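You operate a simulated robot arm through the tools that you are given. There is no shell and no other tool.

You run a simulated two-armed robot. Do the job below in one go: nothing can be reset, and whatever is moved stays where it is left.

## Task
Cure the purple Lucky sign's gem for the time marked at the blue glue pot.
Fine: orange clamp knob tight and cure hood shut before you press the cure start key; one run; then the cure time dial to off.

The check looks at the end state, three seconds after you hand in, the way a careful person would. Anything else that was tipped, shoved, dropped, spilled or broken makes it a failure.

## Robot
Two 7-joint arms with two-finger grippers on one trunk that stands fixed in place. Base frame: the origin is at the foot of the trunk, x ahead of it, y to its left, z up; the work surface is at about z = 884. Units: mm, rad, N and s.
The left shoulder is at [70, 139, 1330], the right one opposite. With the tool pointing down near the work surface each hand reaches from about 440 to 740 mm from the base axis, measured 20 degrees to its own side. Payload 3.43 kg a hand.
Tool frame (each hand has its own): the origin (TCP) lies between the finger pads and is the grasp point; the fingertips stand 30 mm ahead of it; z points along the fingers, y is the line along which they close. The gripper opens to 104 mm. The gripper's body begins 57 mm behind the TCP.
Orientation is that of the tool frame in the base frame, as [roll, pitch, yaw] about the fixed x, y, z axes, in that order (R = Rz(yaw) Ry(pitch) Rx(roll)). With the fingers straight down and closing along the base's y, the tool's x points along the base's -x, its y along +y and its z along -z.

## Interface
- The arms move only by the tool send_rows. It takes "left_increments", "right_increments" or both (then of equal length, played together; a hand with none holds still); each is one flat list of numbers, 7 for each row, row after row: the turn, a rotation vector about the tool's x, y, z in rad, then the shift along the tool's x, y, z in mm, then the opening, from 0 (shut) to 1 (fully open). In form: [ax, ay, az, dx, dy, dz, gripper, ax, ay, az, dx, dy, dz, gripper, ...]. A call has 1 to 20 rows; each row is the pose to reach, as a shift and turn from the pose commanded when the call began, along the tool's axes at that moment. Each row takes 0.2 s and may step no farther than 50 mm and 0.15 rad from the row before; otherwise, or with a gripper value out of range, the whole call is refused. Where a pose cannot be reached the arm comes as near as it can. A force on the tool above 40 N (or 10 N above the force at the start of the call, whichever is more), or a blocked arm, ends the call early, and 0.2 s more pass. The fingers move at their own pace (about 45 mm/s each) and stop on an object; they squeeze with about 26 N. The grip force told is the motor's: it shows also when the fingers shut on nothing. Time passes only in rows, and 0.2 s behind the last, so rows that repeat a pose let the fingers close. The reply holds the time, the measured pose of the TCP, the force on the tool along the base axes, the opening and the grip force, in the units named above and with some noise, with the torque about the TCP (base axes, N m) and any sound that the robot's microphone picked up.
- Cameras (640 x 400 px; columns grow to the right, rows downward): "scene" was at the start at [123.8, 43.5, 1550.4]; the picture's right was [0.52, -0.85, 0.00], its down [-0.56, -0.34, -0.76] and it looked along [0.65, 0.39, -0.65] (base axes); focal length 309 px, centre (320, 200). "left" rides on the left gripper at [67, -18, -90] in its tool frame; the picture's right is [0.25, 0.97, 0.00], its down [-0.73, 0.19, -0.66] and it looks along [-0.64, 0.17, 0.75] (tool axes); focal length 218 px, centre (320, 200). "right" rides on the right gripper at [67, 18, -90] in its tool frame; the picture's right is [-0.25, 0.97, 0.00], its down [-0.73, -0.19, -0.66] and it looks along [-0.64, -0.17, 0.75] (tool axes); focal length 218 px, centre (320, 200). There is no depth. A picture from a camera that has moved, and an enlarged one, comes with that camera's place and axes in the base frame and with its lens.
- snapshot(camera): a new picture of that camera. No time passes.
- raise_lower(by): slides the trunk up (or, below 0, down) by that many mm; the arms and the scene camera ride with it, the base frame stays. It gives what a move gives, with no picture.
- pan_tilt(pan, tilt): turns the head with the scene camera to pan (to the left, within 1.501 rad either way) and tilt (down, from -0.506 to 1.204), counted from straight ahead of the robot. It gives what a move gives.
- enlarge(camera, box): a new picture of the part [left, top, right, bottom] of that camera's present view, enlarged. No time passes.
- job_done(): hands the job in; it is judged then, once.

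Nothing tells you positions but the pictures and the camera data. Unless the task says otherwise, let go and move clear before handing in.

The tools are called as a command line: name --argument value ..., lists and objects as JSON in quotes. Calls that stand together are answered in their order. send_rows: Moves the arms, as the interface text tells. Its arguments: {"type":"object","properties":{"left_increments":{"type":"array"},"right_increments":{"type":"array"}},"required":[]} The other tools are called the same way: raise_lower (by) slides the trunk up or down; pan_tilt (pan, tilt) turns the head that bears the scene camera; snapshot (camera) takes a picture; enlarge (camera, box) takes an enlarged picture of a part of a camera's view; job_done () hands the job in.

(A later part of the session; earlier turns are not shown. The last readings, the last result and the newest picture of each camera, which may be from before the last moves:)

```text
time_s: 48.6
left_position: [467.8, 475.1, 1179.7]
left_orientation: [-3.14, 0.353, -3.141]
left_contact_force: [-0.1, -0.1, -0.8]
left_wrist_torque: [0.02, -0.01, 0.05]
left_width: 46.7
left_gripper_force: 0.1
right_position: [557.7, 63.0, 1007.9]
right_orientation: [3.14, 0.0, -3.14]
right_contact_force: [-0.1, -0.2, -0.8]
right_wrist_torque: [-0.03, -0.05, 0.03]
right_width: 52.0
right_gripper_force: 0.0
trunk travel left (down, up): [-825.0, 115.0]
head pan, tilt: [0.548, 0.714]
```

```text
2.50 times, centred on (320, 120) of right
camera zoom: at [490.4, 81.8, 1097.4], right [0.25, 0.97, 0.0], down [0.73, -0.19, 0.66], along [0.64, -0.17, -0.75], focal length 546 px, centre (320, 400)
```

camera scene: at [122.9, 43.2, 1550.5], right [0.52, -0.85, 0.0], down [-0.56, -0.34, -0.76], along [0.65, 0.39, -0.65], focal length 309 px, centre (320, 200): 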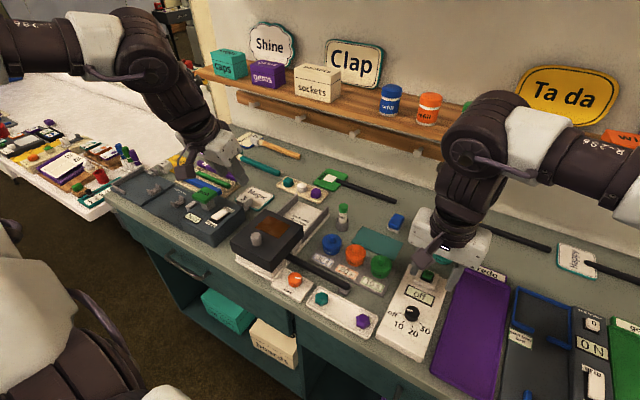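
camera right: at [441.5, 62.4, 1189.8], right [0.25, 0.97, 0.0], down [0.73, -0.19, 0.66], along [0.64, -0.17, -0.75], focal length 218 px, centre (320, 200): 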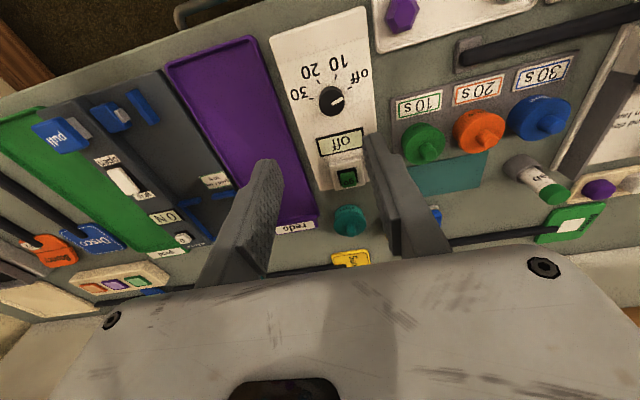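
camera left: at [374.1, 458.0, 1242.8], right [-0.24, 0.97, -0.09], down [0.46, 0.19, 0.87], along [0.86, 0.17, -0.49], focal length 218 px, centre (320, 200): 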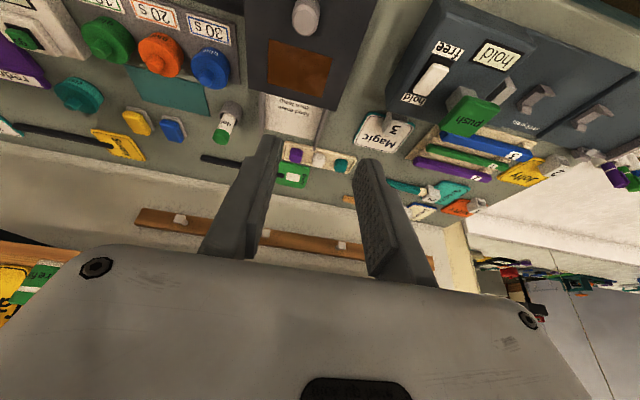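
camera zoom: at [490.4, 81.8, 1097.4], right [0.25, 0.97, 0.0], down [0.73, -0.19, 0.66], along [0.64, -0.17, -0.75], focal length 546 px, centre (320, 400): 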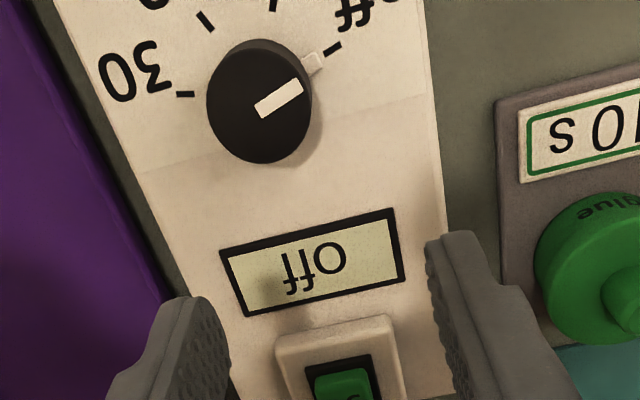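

The dial is still at off and nothing else moved. I'll come back over it at (526.5, 54) with a smaller 17° clockwise pre-turn, which is within reach, and grip only the upper part, above the tab.

send_rows --right_increments '[0, 0, 0.1, 10, -3, 0, 0.5, 0, 0, 0.2, 20, -6, 10, 0.5, 0, 0, 0.3, 31, -9, 25, 0.5, 0, 0, 0.3, 31, -9, 43, 0.5, 0, 0, 0.3, 31, -9, 43, 0.5]'

enlarge --camera "right" --box '[220, 40, 420, 200]'

```text
time_s: 49.8
left_position: [468.9, 474.4, 1179.1]
left_orientation: [-3.141, 0.353, -3.141]
left_contact_force: [0.3, 0.9, -0.6]
left_wrist_torque: [-0.03, 0.0, 0.0]
left_width: 46.7
left_gripper_force: 0.1
right_position: [527.2, 53.9, 964.8]
right_orientation: [-3.141, 0.0, 2.841]
right_contact_force: [0.1, -0.2, 0.1]
right_wrist_torque: [0.01, -0.02, 0.0]
right_width: 52.0
right_gripper_force: 0.1
trunk travel left (down, up): [-825.0, 115.0]
head pan, tilt: [0.548, 0.714]
```

```text
2.50 times, centred on (320, 120) of right
camera zoom: at [468.1, 92.7, 1053.6], right [0.53, 0.85, 0.0], down [0.64, -0.4, 0.66], along [0.56, -0.35, -0.75], focal length 546 px, centre (320, 400)
```

zoom: 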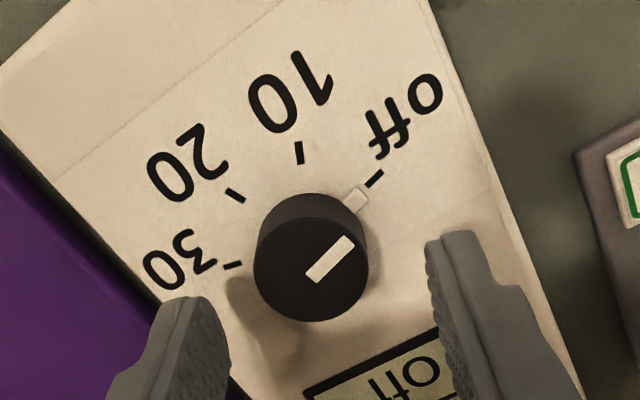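

send_rows --right_increments '[0, 0, 0, 0.6, -0.7, 12, 0.5, 0, 0, 0, 0.6, -0.7, 23.5, 0.5, 0, 0, 0, 0.6, -0.7, 23.5, 0.5]'

enlarge --camera "right" --box '[220, 40, 420, 200]'

```text
time_s: 50.6
left_position: [468.7, 474.9, 1180.3]
left_orientation: [-3.14, 0.352, 3.142]
left_contact_force: [0.6, 0.0, 0.4]
left_wrist_torque: [0.01, 0.0, 0.0]
left_width: 47.0
left_gripper_force: 0.1
right_position: [526.6, 54.4, 940.5]
right_orientation: [3.141, 0.0, 2.842]
right_contact_force: [0.8, 0.0, 0.2]
right_wrist_torque: [-0.01, -0.01, 0.02]
right_width: 52.0
right_gripper_force: 0.0
trunk travel left (down, up): [-825.0, 115.0]
head pan, tilt: [0.548, 0.714]
```

```text
2.50 times, centred on (320, 120) of right
camera zoom: at [466.8, 91.8, 1030.1], right [0.53, 0.85, 0.0], down [0.64, -0.4, 0.66], along [0.56, -0.35, -0.75], focal length 546 px, centre (320, 400)
```

zoom: 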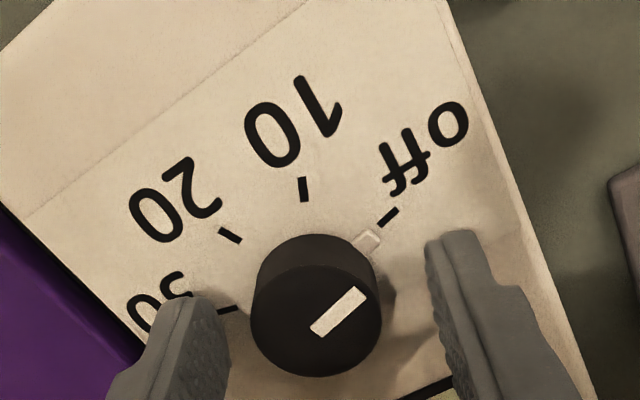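

Centred and free of contact, so I'll close gently on the dial.

send_rows --right_increments '[0, 0, 0, 0, 0, 0, 0.3, 0, 0, 0, 0, 0, 0, 0.2, 0, 0, 0, 0, 0, 0, 0.2, 0, 0, 0, 0, 0, 0, 0.2]'

enlarge --camera "right" --box '[220, 40, 420, 200]'

```text
time_s: 51.6
left_position: [468.5, 474.8, 1179.5]
left_orientation: [3.142, 0.353, 3.14]
left_contact_force: [0.8, -0.2, -0.4]
left_wrist_torque: [-0.03, 0.0, 0.0]
left_width: 46.9
left_gripper_force: 0.0
right_position: [525.7, 53.4, 939.4]
right_orientation: [-3.14, 0.001, 2.843]
right_contact_force: [-2.1, -2.8, -4.0]
right_wrist_torque: [-0.13, -0.09, 0.01]
right_width: 29.1
right_gripper_force: 44.9
trunk travel left (down, up): [-825.0, 115.0]
head pan, tilt: [0.548, 0.714]
```

```text
2.50 times, centred on (320, 120) of right
camera zoom: at [467.0, 91.2, 1029.9], right [0.53, 0.85, 0.0], down [0.64, -0.4, 0.66], along [0.56, -0.35, -0.75], focal length 546 px, centre (320, 400)
```

zoom: 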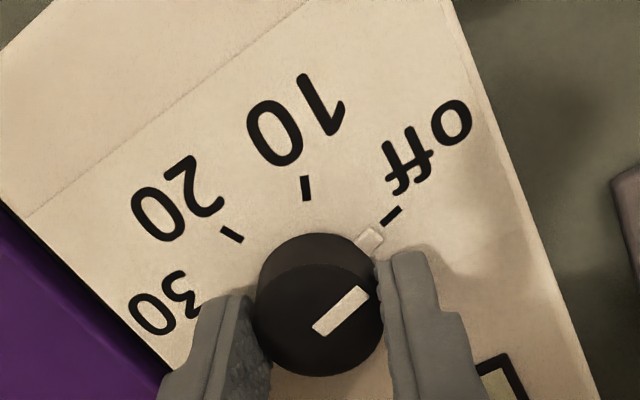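

I have the dial at 29 mm width. I'll turn it counterclockwise (toward 10, 20, 30) in small steps and watch the display.

send_rows --right_increments '[0, 0, -0.1, 0, 0, 0, 0.2, 0, 0, -0.2, 0, 0, 0, 0.2, 0, 0, -0.3, 0, 0, 0, 0.2, 0, 0, -0.4, 0, 0, 0, 0.2, 0, 0, -0.5, 0, 0, 0, 0.2]'

enlarge --camera "right" --box '[220, 40, 420, 200]'

```text
time_s: 52.8
left_position: [468.9, 474.8, 1180.2]
left_orientation: [-3.141, 0.352, -3.141]
left_contact_force: [-0.5, -0.3, 0.3]
left_wrist_torque: [0.0, -0.01, 0.0]
left_width: 46.5
left_gripper_force: 0.1
right_position: [527.3, 53.1, 941.5]
right_orientation: [3.141, 0.0, -2.938]
right_contact_force: [-2.2, 0.2, -10.0]
right_wrist_torque: [0.18, -0.21, 0.03]
right_width: 29.2
right_gripper_force: 44.7
trunk travel left (down, up): [-825.0, 115.0]
head pan, tilt: [0.548, 0.714]
```

```text
2.50 times, centred on (320, 120) of right
camera zoom: at [456.6, 58.8, 1030.0], right [0.05, 1.0, 0.0], down [0.75, -0.04, 0.66], along [0.66, -0.04, -0.75], focal length 546 px, centre (320, 400)
```

zoom: 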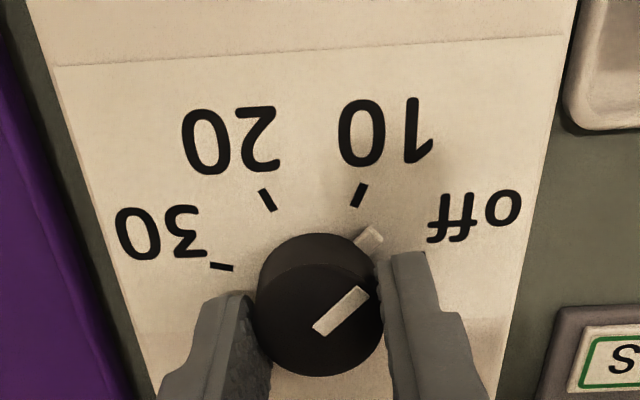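

send_rows --right_increments '[0, 0, -0.1, 0, 0, 0, 0.2, 0, 0, -0.2, 0, 0, 0, 0.2, 0, 0, -0.3, 0, 0, 0, 0.2, 0, 0, -0.4, 0, 0, 0, 0.2, 0, 0, -0.5, 0, 0, 0, 0.2]'

enlarge --camera "right" --box '[220, 40, 420, 200]'

enlarge --camera "scene" --box '[360, 240, 480, 360]'

```text
time_s: 54.0
left_position: [469.3, 475.8, 1179.8]
left_orientation: [3.141, 0.353, -3.14]
left_contact_force: [-0.4, 0.0, 0.5]
left_wrist_torque: [0.02, -0.02, -0.01]
left_width: 46.8
left_gripper_force: 0.1
right_position: [525.8, 54.6, 939.6]
right_orientation: [3.142, -0.002, -2.439]
right_contact_force: [-6.0, 3.5, -14.4]
right_wrist_torque: [0.04, 0.21, -0.05]
right_width: 29.0
right_gripper_force: 45.0
trunk travel left (down, up): [-825.0, 115.0]
head pan, tilt: [0.548, 0.714]
```

```text
2.50 times, centred on (320, 120) of right
camera zoom: at [463.2, 25.7, 1030.1], right [-0.43, 0.9, 0.0], down [0.68, 0.33, 0.66], along [0.59, 0.28, -0.76], focal length 546 px, centre (320, 400)
```

zoom: 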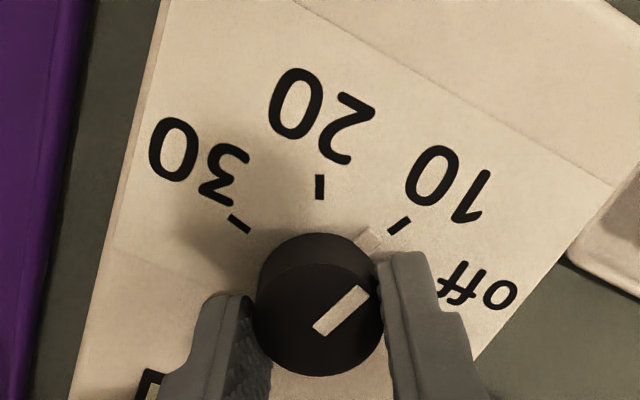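

```text
3.33 times, centred on (420, 300) of scene
camera zoom: at [124.7, 44.8, 1550.2], right [0.52, -0.85, 0.0], down [-0.56, -0.34, -0.76], along [0.64, 0.39, -0.66], focal length 1030 px, centre (-13, -133)
```

zoom: 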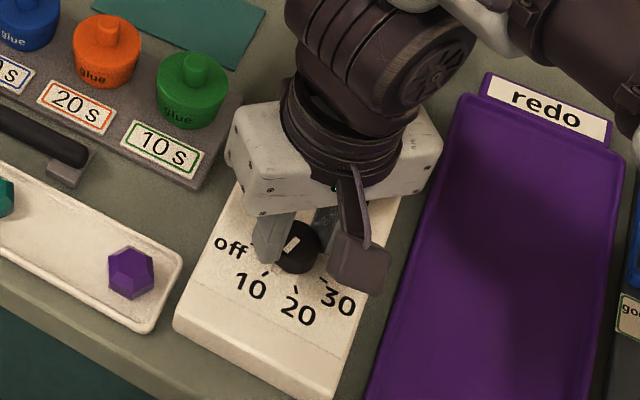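

send_rows --right_increments '[0, 0, -0.1, 0, 0, 0.2, 0.2, 0, 0, -0.2, 0, 0, 0.4, 0.2, 0, 0, -0.3, 0, 0, 0.6, 0.2, 0, 0, -0.4, 0, 0, 0.6, 0.2, 0, 0, -0.5, 0, 0, 0.6, 0.2]'

enlarge --camera "right" --box '[220, 40, 420, 200]'

```text
time_s: 55.2
left_position: [469.8, 477.0, 1179.6]
left_orientation: [-3.139, 0.355, -3.141]
left_contact_force: [-0.1, 0.2, -0.2]
left_wrist_torque: [0.01, -0.02, -0.03]
left_width: 46.8
left_gripper_force: 0.0
right_position: [525.8, 54.9, 942.2]
right_orientation: [3.14, 0.0, -1.939]
right_contact_force: [-7.5, 9.1, -11.7]
right_wrist_torque: [0.06, 0.31, 0.0]
right_width: 28.9
right_gripper_force: 45.2
trunk travel left (down, up): [-825.0, 115.0]
head pan, tilt: [0.548, 0.714]
```

```text
2.50 times, centred on (320, 120) of right
camera zoom: at [484.5, -0.2, 1030.1], right [-0.81, 0.58, 0.0], down [0.44, 0.61, 0.66], along [0.38, 0.53, -0.75], focal length 546 px, centre (320, 400)
```

zoom: 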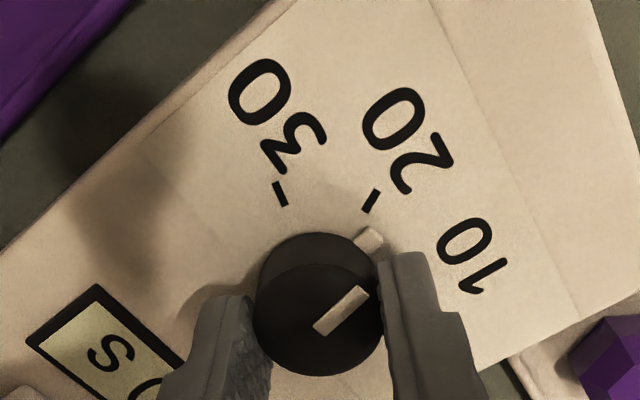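

send_rows --right_increments '[0, 0, -0.1, 0, 0, 0.1, 0.2, 0, 0, -0.2, 0, 0, 0.2, 0.2, 0, 0, -0.3, 0, 0, 0.3, 0.2, 0, 0, -0.4, 0, 0, 0.3, 0.2, 0, 0, -0.5, 0, 0, 0.3, 0.2]'

enlarge --camera "right" --box '[220, 40, 420, 200]'

enlarge --camera "scene" --box '[360, 240, 480, 360]'

```text
time_s: 56.4
left_position: [468.3, 476.3, 1179.9]
left_orientation: [-3.139, 0.352, 3.141]
left_contact_force: [0.7, 0.2, 0.1]
left_wrist_torque: [-0.01, 0.0, 0.0]
left_width: 46.7
left_gripper_force: 0.0
right_position: [524.7, 54.8, 941.5]
right_orientation: [-3.14, -0.002, -1.441]
right_contact_force: [-8.9, 8.4, -7.4]
right_wrist_torque: [0.71, 0.28, 0.0]
right_width: 29.0
right_gripper_force: 44.8
trunk travel left (down, up): [-825.0, 115.0]
head pan, tilt: [0.548, 0.714]
```

```text
2.50 times, centred on (320, 120) of right
camera zoom: at [515.8, -12.7, 1030.2], right [-0.99, 0.12, 0.0], down [0.09, 0.75, 0.66], along [0.08, 0.65, -0.75], focal length 546 px, centre (320, 400)
```

zoom: 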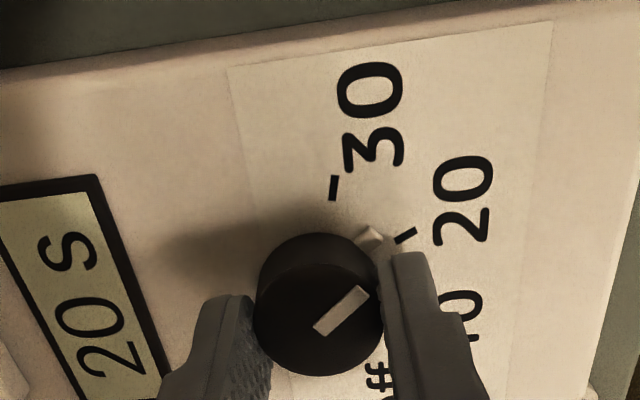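

```text
3.33 times, centred on (420, 300) of scene
camera zoom: at [122.9, 45.8, 1550.3], right [0.52, -0.85, 0.0], down [-0.56, -0.34, -0.76], along [0.65, 0.39, -0.65], focal length 1030 px, centre (-13, -133)
```

zoom: 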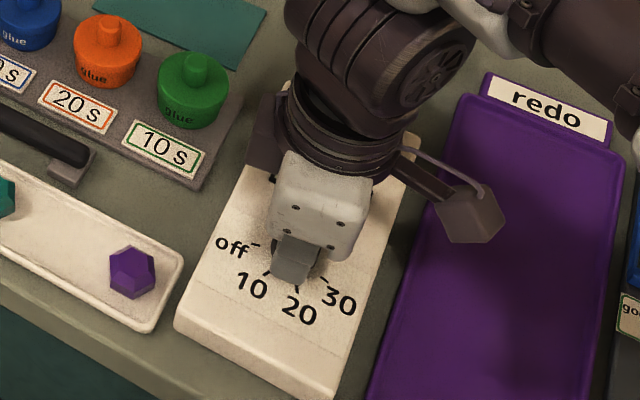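

The display shows 20 s with the pointer partway to 30, so roughly 30° more is needed. I'll continue in small steps.

send_rows --right_increments '[0, 0, -0.1, 0, 0, 0, 0.2, 0, 0, -0.2, 0, 0, 0, 0.2, 0, 0, -0.3, 0, 0, 0, 0.2]'

enlarge --camera "right" --box '[200, 40, 400, 200]'

```text
time_s: 57.2
left_position: [468.4, 476.9, 1180.6]
left_orientation: [-3.141, 0.352, -3.141]
left_contact_force: [-0.2, 0.9, -0.4]
left_wrist_torque: [0.0, 0.04, -0.02]
left_width: 46.8
left_gripper_force: 0.0
right_position: [525.1, 55.0, 939.2]
right_orientation: [3.141, -0.002, -1.14]
right_contact_force: [-12.4, 9.0, -9.4]
right_wrist_torque: [0.46, 0.42, -0.03]
right_width: 28.9
right_gripper_force: 44.5
trunk travel left (down, up): [-825.0, 115.0]
head pan, tilt: [0.548, 0.714]
```

```text
2.50 times, centred on (300, 120) of right
camera zoom: at [536.3, -12.1, 1030.3], right [-0.98, -0.18, 0.0], down [-0.13, 0.74, 0.66], along [-0.12, 0.65, -0.76], focal length 546 px, centre (370, 400)
```

zoom: 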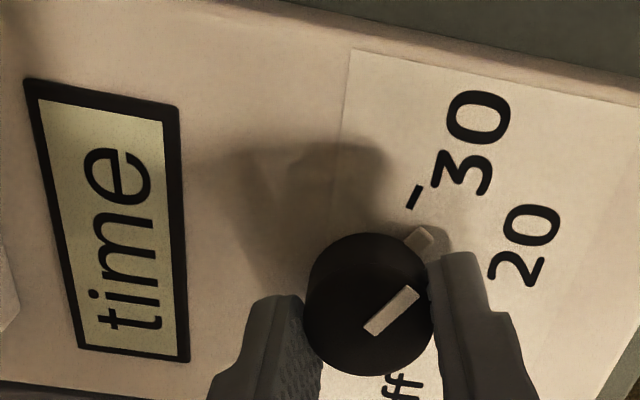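

The display reads "time" while the pointer is between marks. A bit more turn should bring it to 30.

send_rows --right_increments '[0, 0, -0.07, 0, 0, 0, 0.2, 0, 0, -0.14, 0, 0, 0, 0.2, 0, 0, -0.2, 0, 0, 0, 0.2]'

enlarge --camera "right" --box '[200, 40, 400, 200]'

```text
time_s: 58.0
left_position: [466.9, 475.9, 1180.3]
left_orientation: [-3.14, 0.355, -3.141]
left_contact_force: [-0.1, -0.3, -0.5]
left_wrist_torque: [0.01, -0.01, -0.03]
left_width: 46.6
left_gripper_force: 0.1
right_position: [523.2, 53.6, 941.5]
right_orientation: [3.14, -0.003, -0.94]
right_contact_force: [-15.2, 8.3, -8.9]
right_wrist_torque: [0.0, 0.27, 0.03]
right_width: 29.0
right_gripper_force: 45.2
trunk travel left (down, up): [-825.0, 115.0]
head pan, tilt: [0.548, 0.714]
```

```text
2.50 times, centred on (300, 120) of right
camera zoom: at [549.3, -8.6, 1030.3], right [-0.93, -0.37, 0.0], down [-0.28, 0.7, 0.66], along [-0.24, 0.61, -0.76], focal length 546 px, centre (370, 400)
```

zoom: 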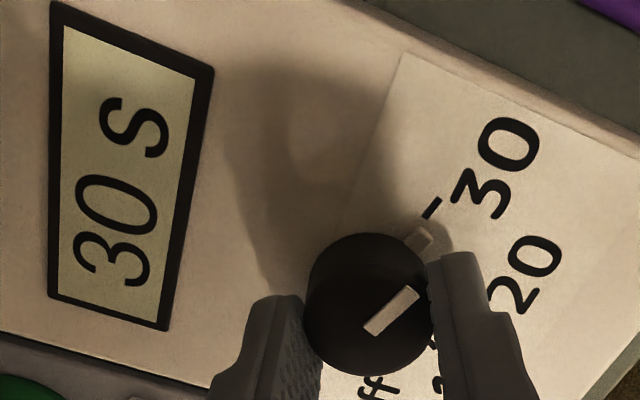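

The display now reads 30 s. I'll nudge slightly further to centre the pointer on the 30 mark.

send_rows --right_increments '[0, 0, -0.04, 0, 0, 0, 0.2, 0, 0, -0.08, 0, 0, 0, 0.2]'

enlarge --camera "right" --box '[200, 40, 400, 200]'

```text
time_s: 58.6
left_position: [467.6, 475.8, 1181.2]
left_orientation: [-3.14, 0.354, -3.141]
left_contact_force: [0.6, 0.1, -0.4]
left_wrist_torque: [0.01, 0.01, 0.0]
left_width: 46.6
left_gripper_force: 0.0
right_position: [524.4, 54.8, 940.8]
right_orientation: [-3.141, -0.002, -0.86]
right_contact_force: [-17.5, 8.7, -10.6]
right_wrist_torque: [0.02, 0.37, 0.0]
right_width: 28.9
right_gripper_force: 44.7
trunk travel left (down, up): [-825.0, 115.0]
head pan, tilt: [0.548, 0.714]
```

```text
2.50 times, centred on (300, 120) of right
camera zoom: at [554.3, -6.5, 1030.3], right [-0.9, -0.44, 0.0], down [-0.33, 0.68, 0.66], along [-0.29, 0.59, -0.75], focal length 546 px, centre (370, 400)
```

zoom: 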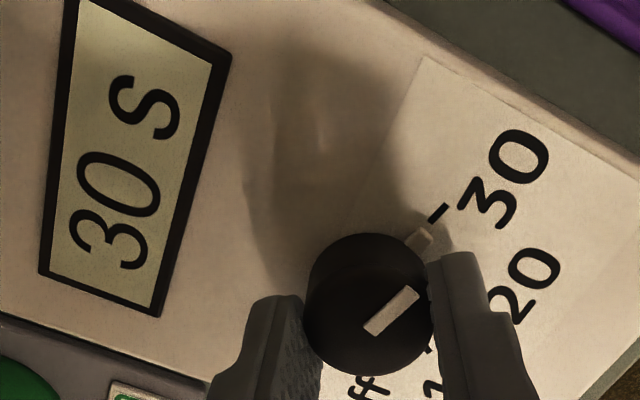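

send_rows --right_increments '[0, 0, -0.03, -0.5, 0.2, 0.2, 0.2, 0, 0, -0.06, -1, 0.4, 0.3, 0.2, 0, 0, -0.06, -1, 0.4, 0.3, 0.2]'

enlarge --camera "right" --box '[200, 40, 400, 200]'

```text
time_s: 59.4
left_position: [467.3, 476.5, 1180.2]
left_orientation: [-3.139, 0.353, -3.141]
left_contact_force: [0.1, -0.6, -0.4]
left_wrist_torque: [0.0, 0.0, -0.01]
left_width: 46.7
left_gripper_force: 0.1
right_position: [524.7, 54.3, 942.0]
right_orientation: [-3.141, -0.002, -0.804]
right_contact_force: [-10.6, 6.5, -9.4]
right_wrist_torque: [0.11, 0.3, -0.33]
right_width: 28.7
right_gripper_force: 45.3
trunk travel left (down, up): [-825.0, 115.0]
head pan, tilt: [0.548, 0.714]
```

```text
2.50 times, centred on (300, 120) of right
camera zoom: at [557.9, -4.8, 1030.4], right [-0.87, -0.49, 0.0], down [-0.37, 0.66, 0.66], along [-0.32, 0.57, -0.76], focal length 546 px, centre (370, 400)
```

zoom: 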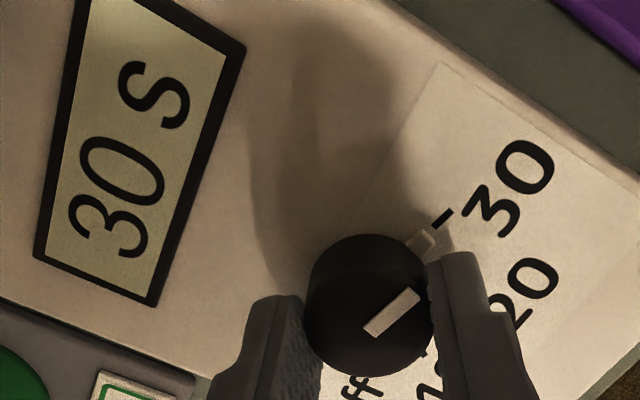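

The torque shows the dial at its 30 end stop and the display reads 30 s. I'll release and lift straight up.

send_rows --right_increments '[0, 0, 0, 0, 0, 0, 0.3, 0, 0, 0, 0, 0, 0, 0.42, 0, 0, 0, 0, 0, 0, 0.45, 0, 0, 0, 0, 0, -10, 0.45, 0, 0, 0, 0, 0, -25, 0.45, 0, 0, 0, 0, 0, -45, 0.45]'

snapshot --camera "right"

enlarge --camera "scene" --box '[360, 240, 480, 360]'

```text
time_s: 60.8
left_position: [468.7, 475.1, 1180.6]
left_orientation: [3.139, 0.353, 3.141]
left_contact_force: [0.9, 0.5, 0.1]
left_wrist_torque: [-0.03, -0.01, -0.05]
left_width: 47.0
left_gripper_force: 0.2
right_position: [524.6, 52.1, 986.8]
right_orientation: [3.141, -0.001, -0.8]
right_contact_force: [0.1, 0.8, -1.0]
right_wrist_torque: [-0.02, -0.01, -0.01]
right_width: 46.8
right_gripper_force: 0.1
trunk travel left (down, up): [-825.0, 115.0]
head pan, tilt: [0.548, 0.714]
```

```text
taken
camera right: at [559.2, -5.8, 1075.5], right [-0.87, -0.49, 0.0], down [-0.37, 0.66, 0.66], along [-0.32, 0.57, -0.75], focal length 218 px, centre (320, 200)
```

right: 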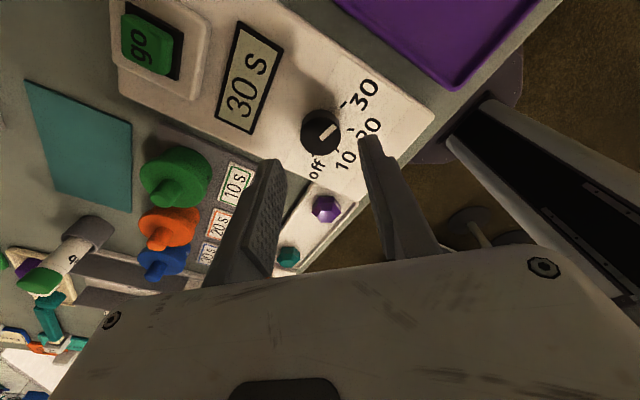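

```text
3.33 times, centred on (420, 300) of scene
camera zoom: at [123.3, 43.6, 1550.4], right [0.52, -0.85, 0.0], down [-0.56, -0.34, -0.76], along [0.65, 0.39, -0.65], focal length 1030 px, centre (-13, -133)
```

zoom: 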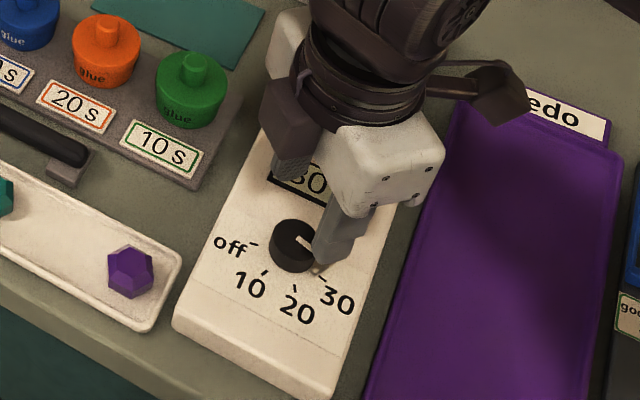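

The dial sits at 30 and the display reads 30 s. The go key is at about (638, 55, 925), so I'll move there with the fingers closed, staying well above it.

send_rows --right_increments '[0, 0, 0, 0, 0, -18, 0.2, 0, 0, 0, 19, -20.7, -18, 0, 0, 0, 0, 38.5, -41.4, -18, 0, 0, 0, 0, 58, -62, -18, 0, 0, 0, 0, 77, -82.5, -18, 0, 0, 0, 0, 77, -82.5, -18, 0]'

snapshot --camera "right"

enlarge --camera "right" --box '[220, 40, 420, 200]'

```text
time_s: 62.2
left_position: [468.6, 473.6, 1181.0]
left_orientation: [3.141, 0.351, 3.14]
left_contact_force: [-0.4, -0.1, -0.4]
left_wrist_torque: [0.01, -0.02, 0.01]
left_width: 46.5
left_gripper_force: 0.0
right_position: [623.0, 47.6, 1006.5]
right_orientation: [-3.141, 0.001, -0.804]
right_contact_force: [-0.3, 0.7, -0.1]
right_wrist_torque: [0.0, -0.02, 0.01]
right_width: 0.0
right_gripper_force: 25.9
right hand out of reach, approached as far as the arm can: row 5, 6
trunk travel left (down, up): [-825.0, 115.0]
head pan, tilt: [0.548, 0.714]
```

```text
taken
camera right: at [656.4, -11.9, 1095.4], right [-0.87, -0.49, 0.0], down [-0.37, 0.66, 0.66], along [-0.32, 0.57, -0.75], focal length 218 px, centre (320, 200)
```

right: 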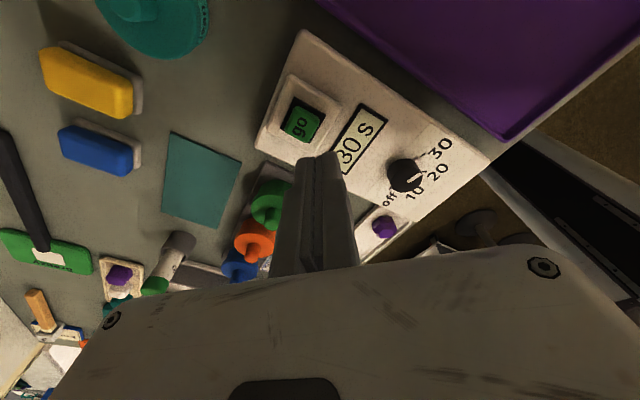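

```text
2.50 times, centred on (320, 120) of right
camera zoom: at [656.4, -11.9, 1095.4], right [-0.87, -0.49, 0.0], down [-0.37, 0.66, 0.66], along [-0.32, 0.57, -0.75], focal length 546 px, centre (320, 400)
```

zoom: 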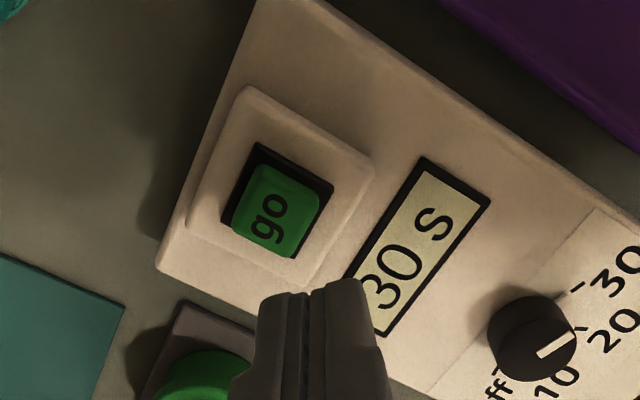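

At this wrist angle the key is just out of reach, so I'll rotate the hand back to its neutral yaw while staying above everything.

send_rows --right_increments '[0, 0, 0.13, 0, 0, 0, 0, 0, 0, 0.26, 0, 0, 0, 0, 0, 0, 0.39, 0, 0, 0, 0, 0, 0, 0.52, 0, 0, 0, 0, 0, 0, 0.65, 0, 0, 0, 0, 0, 0, 0.78, 0, 0, 0, 0, 0, 0, 0.91, 0, 0, 0, 0, 0, 0, 1.04, 0, 0, 0, 0, 0, 0, 1.17, 0, 0, 0, 0, 0, 0, 1.3, 0, 0, 0, 0, 0, 0, 1.43, 0, 0, 0, 0, 0, 0, 1.56, 0, 0, 0, 0, 0, 0, 1.69, 0, 0, 0, 0, 0, 0, 1.82, 0, 0, 0, 0, 0, 0, 1.95, 0, 0, 0, 0, 0, 0, 2.08, 0, 0, 0, 0, 0, 0, 2.21, 0, 0, 0, 0, 0, 0, 2.34, 0, 0, 0, 0]'

snapshot --camera "right"

```text
time_s: 66.0
left_position: [468.6, 475.7, 1179.4]
left_orientation: [-3.141, 0.353, -3.141]
left_contact_force: [0.1, 0.0, -0.6]
left_wrist_torque: [0.02, -0.03, -0.02]
left_width: 46.7
left_gripper_force: 0.0
right_position: [622.7, 47.5, 1006.2]
right_orientation: [-3.141, -0.001, 3.136]
right_contact_force: [0.9, -0.4, -0.6]
right_wrist_torque: [0.0, 0.0, 0.01]
right_width: 0.1
right_gripper_force: 26.0
trunk travel left (down, up): [-825.0, 115.0]
head pan, tilt: [0.548, 0.714]
```

```text
taken
camera right: at [554.0, 67.0, 1095.1], right [0.26, 0.97, 0.0], down [0.73, -0.19, 0.66], along [0.64, -0.17, -0.75], focal length 218 px, centre (320, 200)
```

right: 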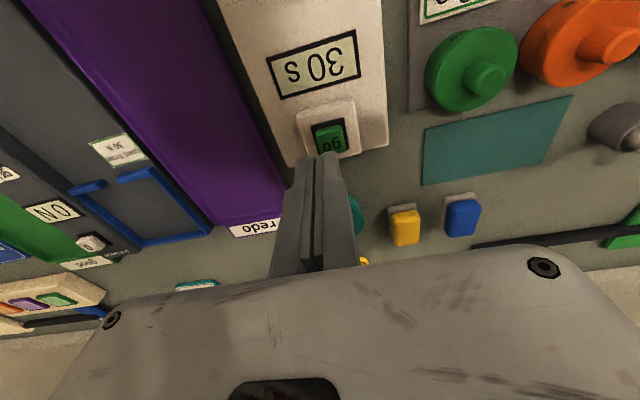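

enlarge --camera "right" --box '[270, 80, 390, 180]'

```text
4.00 times, centred on (330, 130) of right
camera zoom: at [554.0, 67.0, 1095.1], right [0.26, 0.97, 0.0], down [0.73, -0.19, 0.66], along [0.64, -0.17, -0.75], focal length 873 px, centre (280, 480)
```

zoom: 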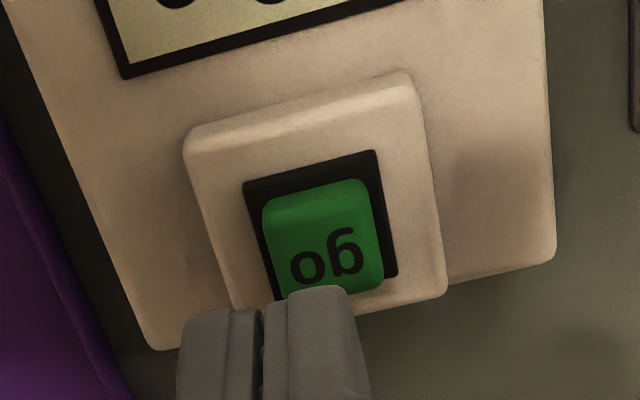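

send_rows --right_increments '[0, 0, 0, -8, 3.5, 0, 0, 0, 0, 0, -15.5, 7.1, 0, 0, 0, 0, 0, -15.5, 7.1, 15, 0, 0, 0, 0, -15.5, 7.1, 26, 0, 0, 0, 0, -15.5, 7.1, 26, 0]'

enlarge --camera "right" --box '[260, 100, 380, 200]'

enlarge --camera "scene" --box '[370, 230, 470, 330]'

```text
time_s: 67.2
left_position: [469.0, 474.3, 1181.3]
left_orientation: [-3.14, 0.351, -3.141]
left_contact_force: [-0.5, -0.1, -0.6]
left_wrist_torque: [-0.02, 0.0, 0.01]
left_width: 46.8
left_gripper_force: 0.0
right_position: [619.6, 46.7, 983.9]
right_orientation: [3.141, 0.004, -3.141]
right_contact_force: [-0.1, 0.5, -0.2]
right_wrist_torque: [-0.02, -0.02, 0.01]
right_width: 0.2
right_gripper_force: 26.1
right hand out of reach, approached as far as the arm can: row 1, 2, 3, 4, 5
trunk travel left (down, up): [-825.0, 115.0]
head pan, tilt: [0.548, 0.714]
```

```text
4.00 times, centred on (320, 150) of right
camera zoom: at [551.2, 65.5, 1073.1], right [0.25, 0.97, 0.0], down [0.73, -0.19, 0.66], along [0.64, -0.17, -0.75], focal length 873 px, centre (320, 400)
```

zoom: 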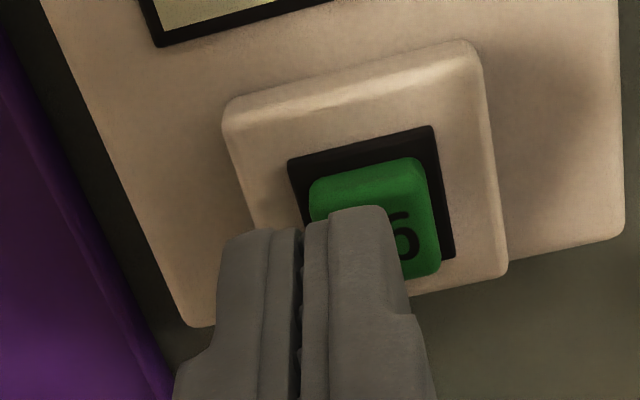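

```text
4.00 times, centred on (420, 280) of scene
camera zoom: at [123.6, 43.6, 1550.4], right [0.52, -0.85, 0.0], down [-0.56, -0.34, -0.76], along [0.65, 0.39, -0.65], focal length 1235 px, centre (-80, -120)
```

zoom: 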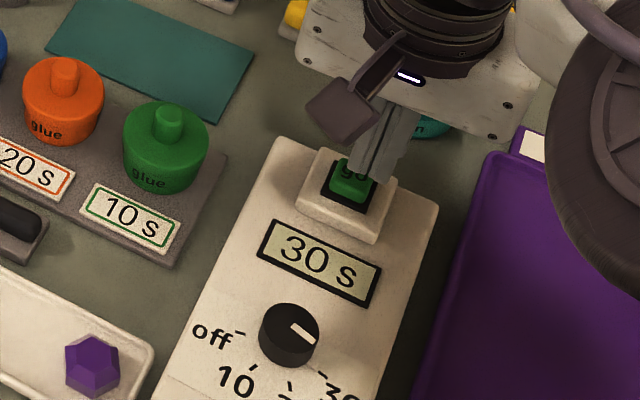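

The vertical tool is again just short of the key, by about 17 mm. As with the hood, I'll tilt the fingers outward to gain reach while staying above the key.

send_rows --right_increments '[0, -0.1, 0, 0, 2, -6, 0, 0, -0.2, 0, -5, 4, -8, 0, 0, -0.3, 0, -10, 6, -8, 0, 0, -0.3, 0, -15, 8, -8, 0, 0, -0.3, 0, -15, 8, -8, 0]'

snapshot --camera "right"

enlarge --camera "scene" --box '[370, 230, 470, 330]'

```text
time_s: 68.4
left_position: [468.7, 473.8, 1180.6]
left_orientation: [3.14, 0.352, 3.141]
left_contact_force: [0.0, 0.1, 0.7]
left_wrist_torque: [0.01, 0.02, 0.0]
left_width: 46.7
left_gripper_force: 0.2
right_position: [634.9, 54.3, 993.1]
right_orientation: [-3.141, 0.299, 3.141]
right_contact_force: [-1.1, -0.8, 0.0]
right_wrist_torque: [-0.01, 0.02, 0.02]
right_width: 0.1
right_gripper_force: 25.8
trunk travel left (down, up): [-825.0, 115.0]
head pan, tilt: [0.548, 0.714]
```

```text
taken
camera right: at [543.0, 73.3, 1058.4], right [0.24, 0.97, 0.07], down [0.5, -0.19, 0.84], along [0.83, -0.17, -0.53], focal length 218 px, centre (320, 200)
```

right: 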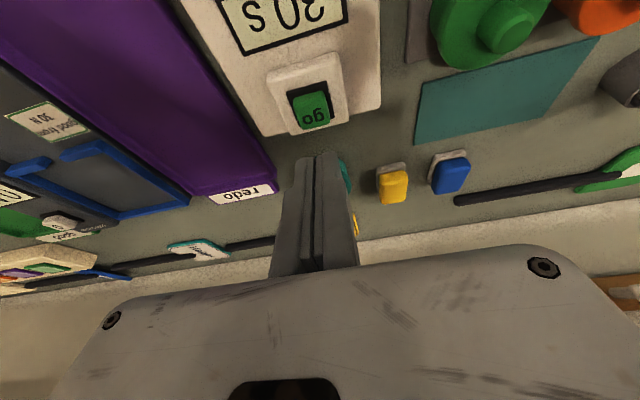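

```text
4.00 times, centred on (420, 280) of scene
camera zoom: at [123.8, 43.4, 1550.4], right [0.52, -0.85, 0.0], down [-0.56, -0.34, -0.76], along [0.65, 0.39, -0.65], focal length 1235 px, centre (-80, -120)
```

zoom: 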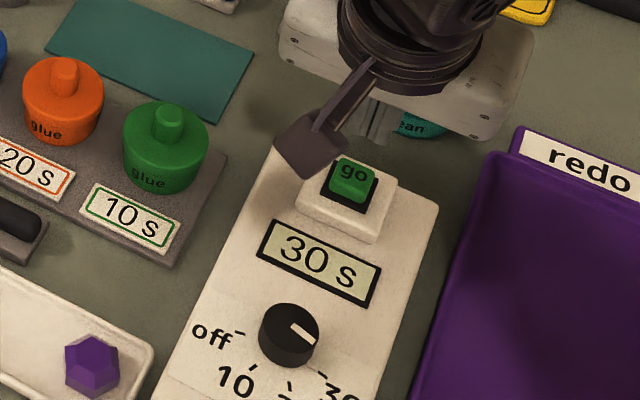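

The tilt gives enough reach: the TCP is at about (634, 55, 993) with the tips well above the key. I'll descend partway and check.

send_rows --right_increments '[0, 0, 0, 1.8, 0, 10, 0, 0, 0, 0, 3.8, 0, 20, 0, 0, 0, 0, 3.8, 0, 20, 0]'

enlarge --camera "right" --box '[250, 80, 390, 200]'

enlarge --camera "scene" --box '[370, 230, 470, 330]'

```text
time_s: 69.2
left_position: [468.6, 475.1, 1180.5]
left_orientation: [3.139, 0.353, -3.141]
left_contact_force: [-0.9, 0.3, -0.8]
left_wrist_torque: [-0.02, 0.01, 0.0]
left_width: 46.7
left_gripper_force: 0.0
right_position: [636.2, 55.1, 972.7]
right_orientation: [-3.141, 0.301, 3.141]
right_contact_force: [0.4, -0.3, -0.2]
right_wrist_torque: [0.05, 0.04, 0.02]
right_width: 0.0
right_gripper_force: 26.2
trunk travel left (down, up): [-825.0, 115.0]
head pan, tilt: [0.548, 0.714]
```

```text
3.33 times, centred on (320, 140) of right
camera zoom: at [545.0, 73.5, 1037.9], right [0.24, 0.97, 0.07], down [0.5, -0.19, 0.84], along [0.83, -0.17, -0.53], focal length 728 px, centre (320, 400)
```

zoom: 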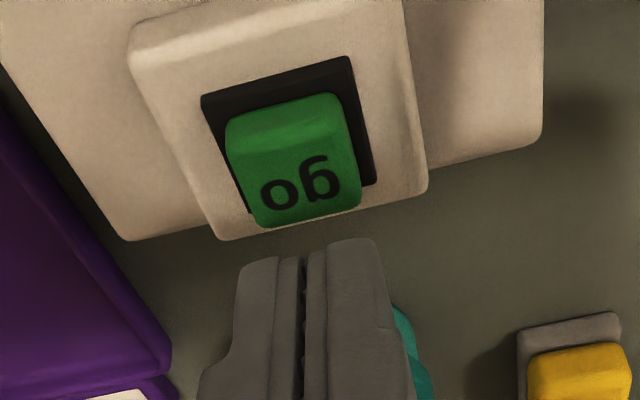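

```text
4.00 times, centred on (420, 280) of scene
camera zoom: at [123.6, 43.5, 1550.4], right [0.52, -0.85, 0.0], down [-0.56, -0.34, -0.76], along [0.65, 0.39, -0.65], focal length 1235 px, centre (-80, -120)
```

zoom: 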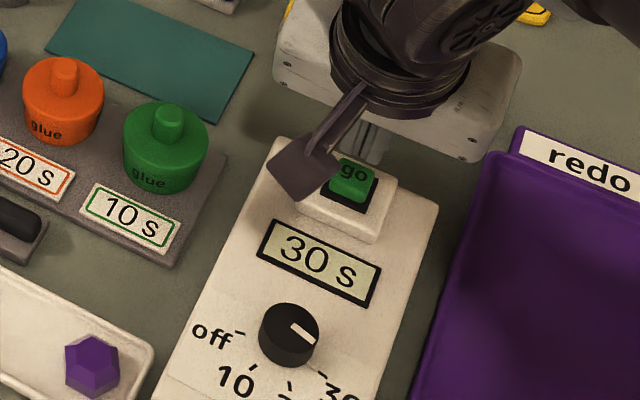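

send_rows --right_increments '[0, 0, 0, 1.2, 0, 3.8, 0, 0, 0, 0, 2.4, 0, 7.6, 0, 0, 0, 0, 2.9, 0, 9.5, 0]'

enlarge --camera "right" --box '[250, 60, 390, 180]'

```text
time_s: 70.0
left_position: [467.9, 474.5, 1180.9]
left_orientation: [3.141, 0.352, 3.14]
left_contact_force: [-0.1, -0.4, -0.3]
left_wrist_torque: [0.03, -0.01, 0.01]
left_width: 46.7
left_gripper_force: 0.0
right_position: [636.8, 54.1, 963.2]
right_orientation: [-3.141, 0.301, -3.14]
right_contact_force: [0.1, 0.0, 0.2]
right_wrist_torque: [0.02, -0.01, 0.0]
right_width: 0.2
right_gripper_force: 25.8
trunk travel left (down, up): [-825.0, 115.0]
head pan, tilt: [0.548, 0.714]
```

```text
3.33 times, centred on (320, 120) of right
camera zoom: at [544.8, 73.3, 1027.5], right [0.24, 0.97, 0.07], down [0.5, -0.19, 0.84], along [0.83, -0.17, -0.53], focal length 728 px, centre (320, 467)
```

zoom: 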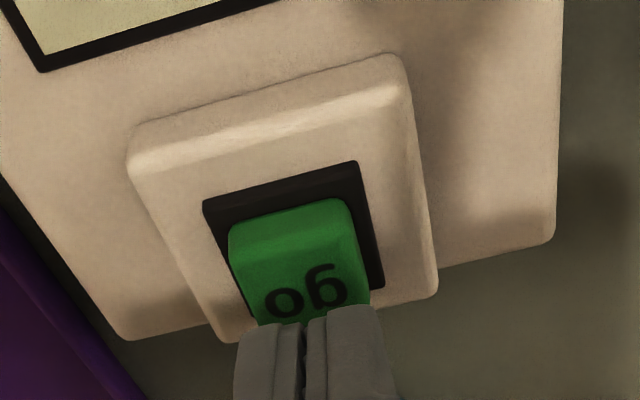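

No contact yet, and the tips are a few millimetres above the key. I'll press straight down slowly, once.

send_rows --right_increments '[0, 0, 0, 0.6, 0, 1.9, 0, 0, 0, 0, 1.2, 0, 3.8, 0, 0, 0, 0, 1.5, 0, 4.8, 0, 0, 0, 0, 1.8, 0, 5.7, 0]'

enlarge --camera "right" --box '[250, 20, 390, 180]'

enlarge --camera "scene" --box '[370, 230, 470, 330]'

```text
time_s: 71.0
left_position: [468.1, 474.9, 1180.6]
left_orientation: [-3.141, 0.352, -3.141]
left_contact_force: [0.4, -0.4, -0.5]
left_wrist_torque: [-0.02, 0.03, -0.02]
left_width: 46.9
left_gripper_force: 0.1
right_position: [637.3, 54.8, 955.9]
right_orientation: [3.141, 0.3, 3.141]
right_contact_force: [-0.1, 0.4, 0.3]
right_wrist_torque: [0.02, -0.02, 0.0]
right_width: 0.1
right_gripper_force: 26.0
trunk travel left (down, up): [-825.0, 115.0]
head pan, tilt: [0.548, 0.714]
```

```text
2.50 times, centred on (320, 100) of right
camera zoom: at [545.0, 73.3, 1021.3], right [0.24, 0.97, 0.07], down [0.5, -0.19, 0.84], along [0.83, -0.17, -0.53], focal length 546 px, centre (320, 450)
```

zoom: 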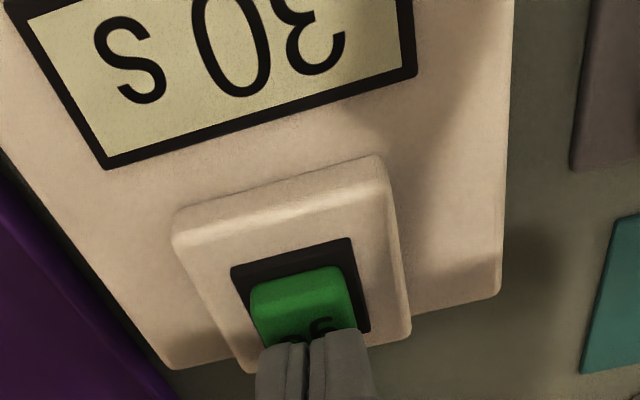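

```text
4.00 times, centred on (420, 280) of scene
camera zoom: at [123.9, 43.6, 1550.4], right [0.52, -0.85, 0.0], down [-0.56, -0.34, -0.76], along [0.65, 0.39, -0.65], focal length 1235 px, centre (-80, -120)
```

zoom: 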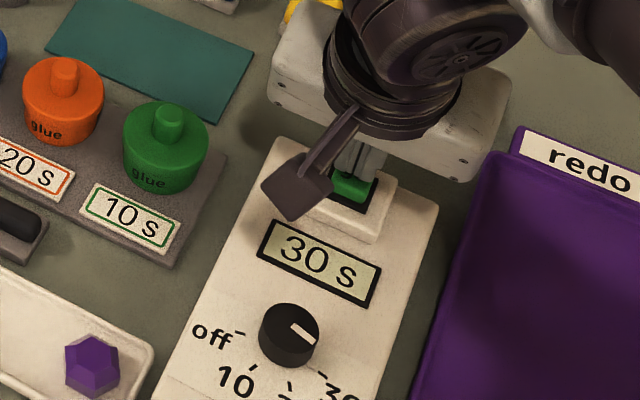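

send_rows --right_increments '[0, 0, 0, 0.44, 0, 1.4, 0, 0, 0, 0, 0.9, 0, 2.9, 0, 0, 0, 0, 1.2, 0, 3.8, 0]'

enlarge --camera "right" --box '[250, 20, 390, 180]'

```text
time_s: 71.8
left_position: [468.7, 474.4, 1180.9]
left_orientation: [-3.141, 0.351, 3.141]
left_contact_force: [0.5, 0.2, 0.0]
left_wrist_torque: [-0.02, -0.03, 0.06]
left_width: 46.8
left_gripper_force: 0.0
right_position: [635.8, 55.0, 953.1]
right_orientation: [3.141, 0.3, -3.141]
right_contact_force: [0.3, 1.8, 1.4]
right_wrist_torque: [0.03, 0.01, 0.03]
right_width: 6.1
right_gripper_force: 34.7
trunk travel left (down, up): [-825.0, 115.0]
head pan, tilt: [0.548, 0.714]
heard: click
```

```text
2.50 times, centred on (320, 100) of right
camera zoom: at [544.7, 73.7, 1017.9], right [0.24, 0.97, 0.07], down [0.5, -0.19, 0.84], along [0.83, -0.17, -0.53], focal length 546 px, centre (320, 450)
```

zoom: 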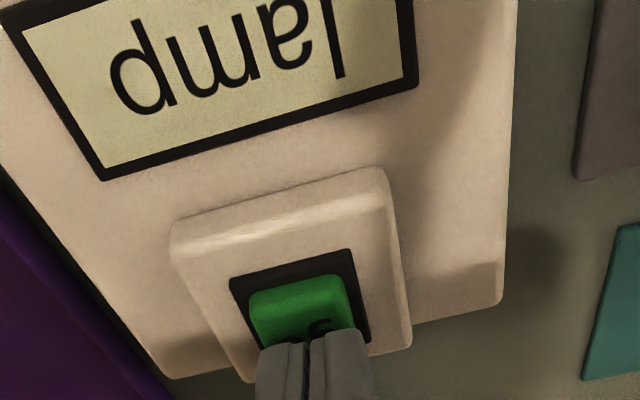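

A click was heard and the display now reads "lamp", so the cure run has started. I'll lift clear of the key straight away and then wait out the 30 s.

send_rows --right_increments '[0, 0, 0, -1.5, 0, -4.8, 0, 0, 0, 0, -5.9, 0, -19, 0, 0, 0, 0, -11.8, 0, -38.2, 0, 0, 0, 0, -17.7, 0, -57.3, 0]'

enlarge --camera "scene" --box '[360, 230, 480, 350]'

enlarge --camera "scene" --box '[210, 160, 370, 320]'

```text
time_s: 72.8
left_position: [468.8, 474.7, 1179.6]
left_orientation: [3.142, 0.352, 3.141]
left_contact_force: [0.4, -0.3, 1.4]
left_wrist_torque: [-0.02, 0.01, -0.01]
left_width: 46.8
left_gripper_force: 0.0
right_position: [637.7, 54.5, 1014.1]
right_orientation: [-3.141, 0.299, 3.141]
right_contact_force: [0.5, -0.5, 1.0]
right_wrist_torque: [-0.02, -0.02, -0.01]
right_width: 0.0
right_gripper_force: 34.8
trunk travel left (down, up): [-825.0, 115.0]
head pan, tilt: [0.548, 0.714]
```

```text
3.33 times, centred on (420, 290) of scene
camera zoom: at [123.6, 43.6, 1550.3], right [0.52, -0.85, 0.0], down [-0.56, -0.34, -0.76], along [0.65, 0.39, -0.65], focal length 1030 px, centre (-13, -100)
```

zoom: 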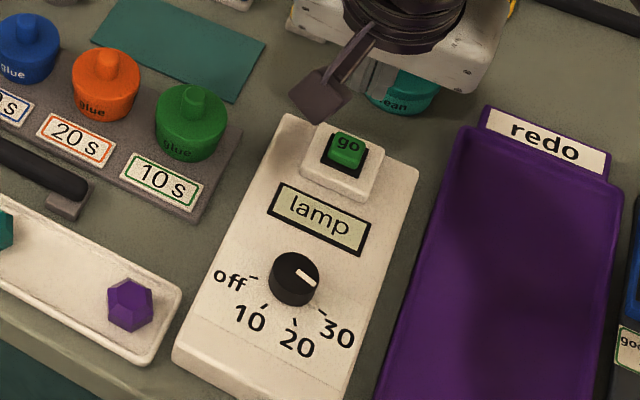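

```text
2.50 times, centred on (290, 240) of scene
camera zoom: at [123.6, 43.6, 1550.3], right [0.52, -0.85, 0.0], down [-0.56, -0.34, -0.76], along [0.65, 0.39, -0.65], focal length 772 px, centre (395, 100)
```

zoom: 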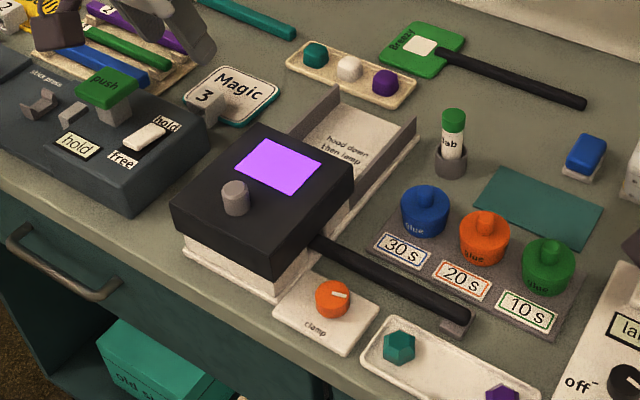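

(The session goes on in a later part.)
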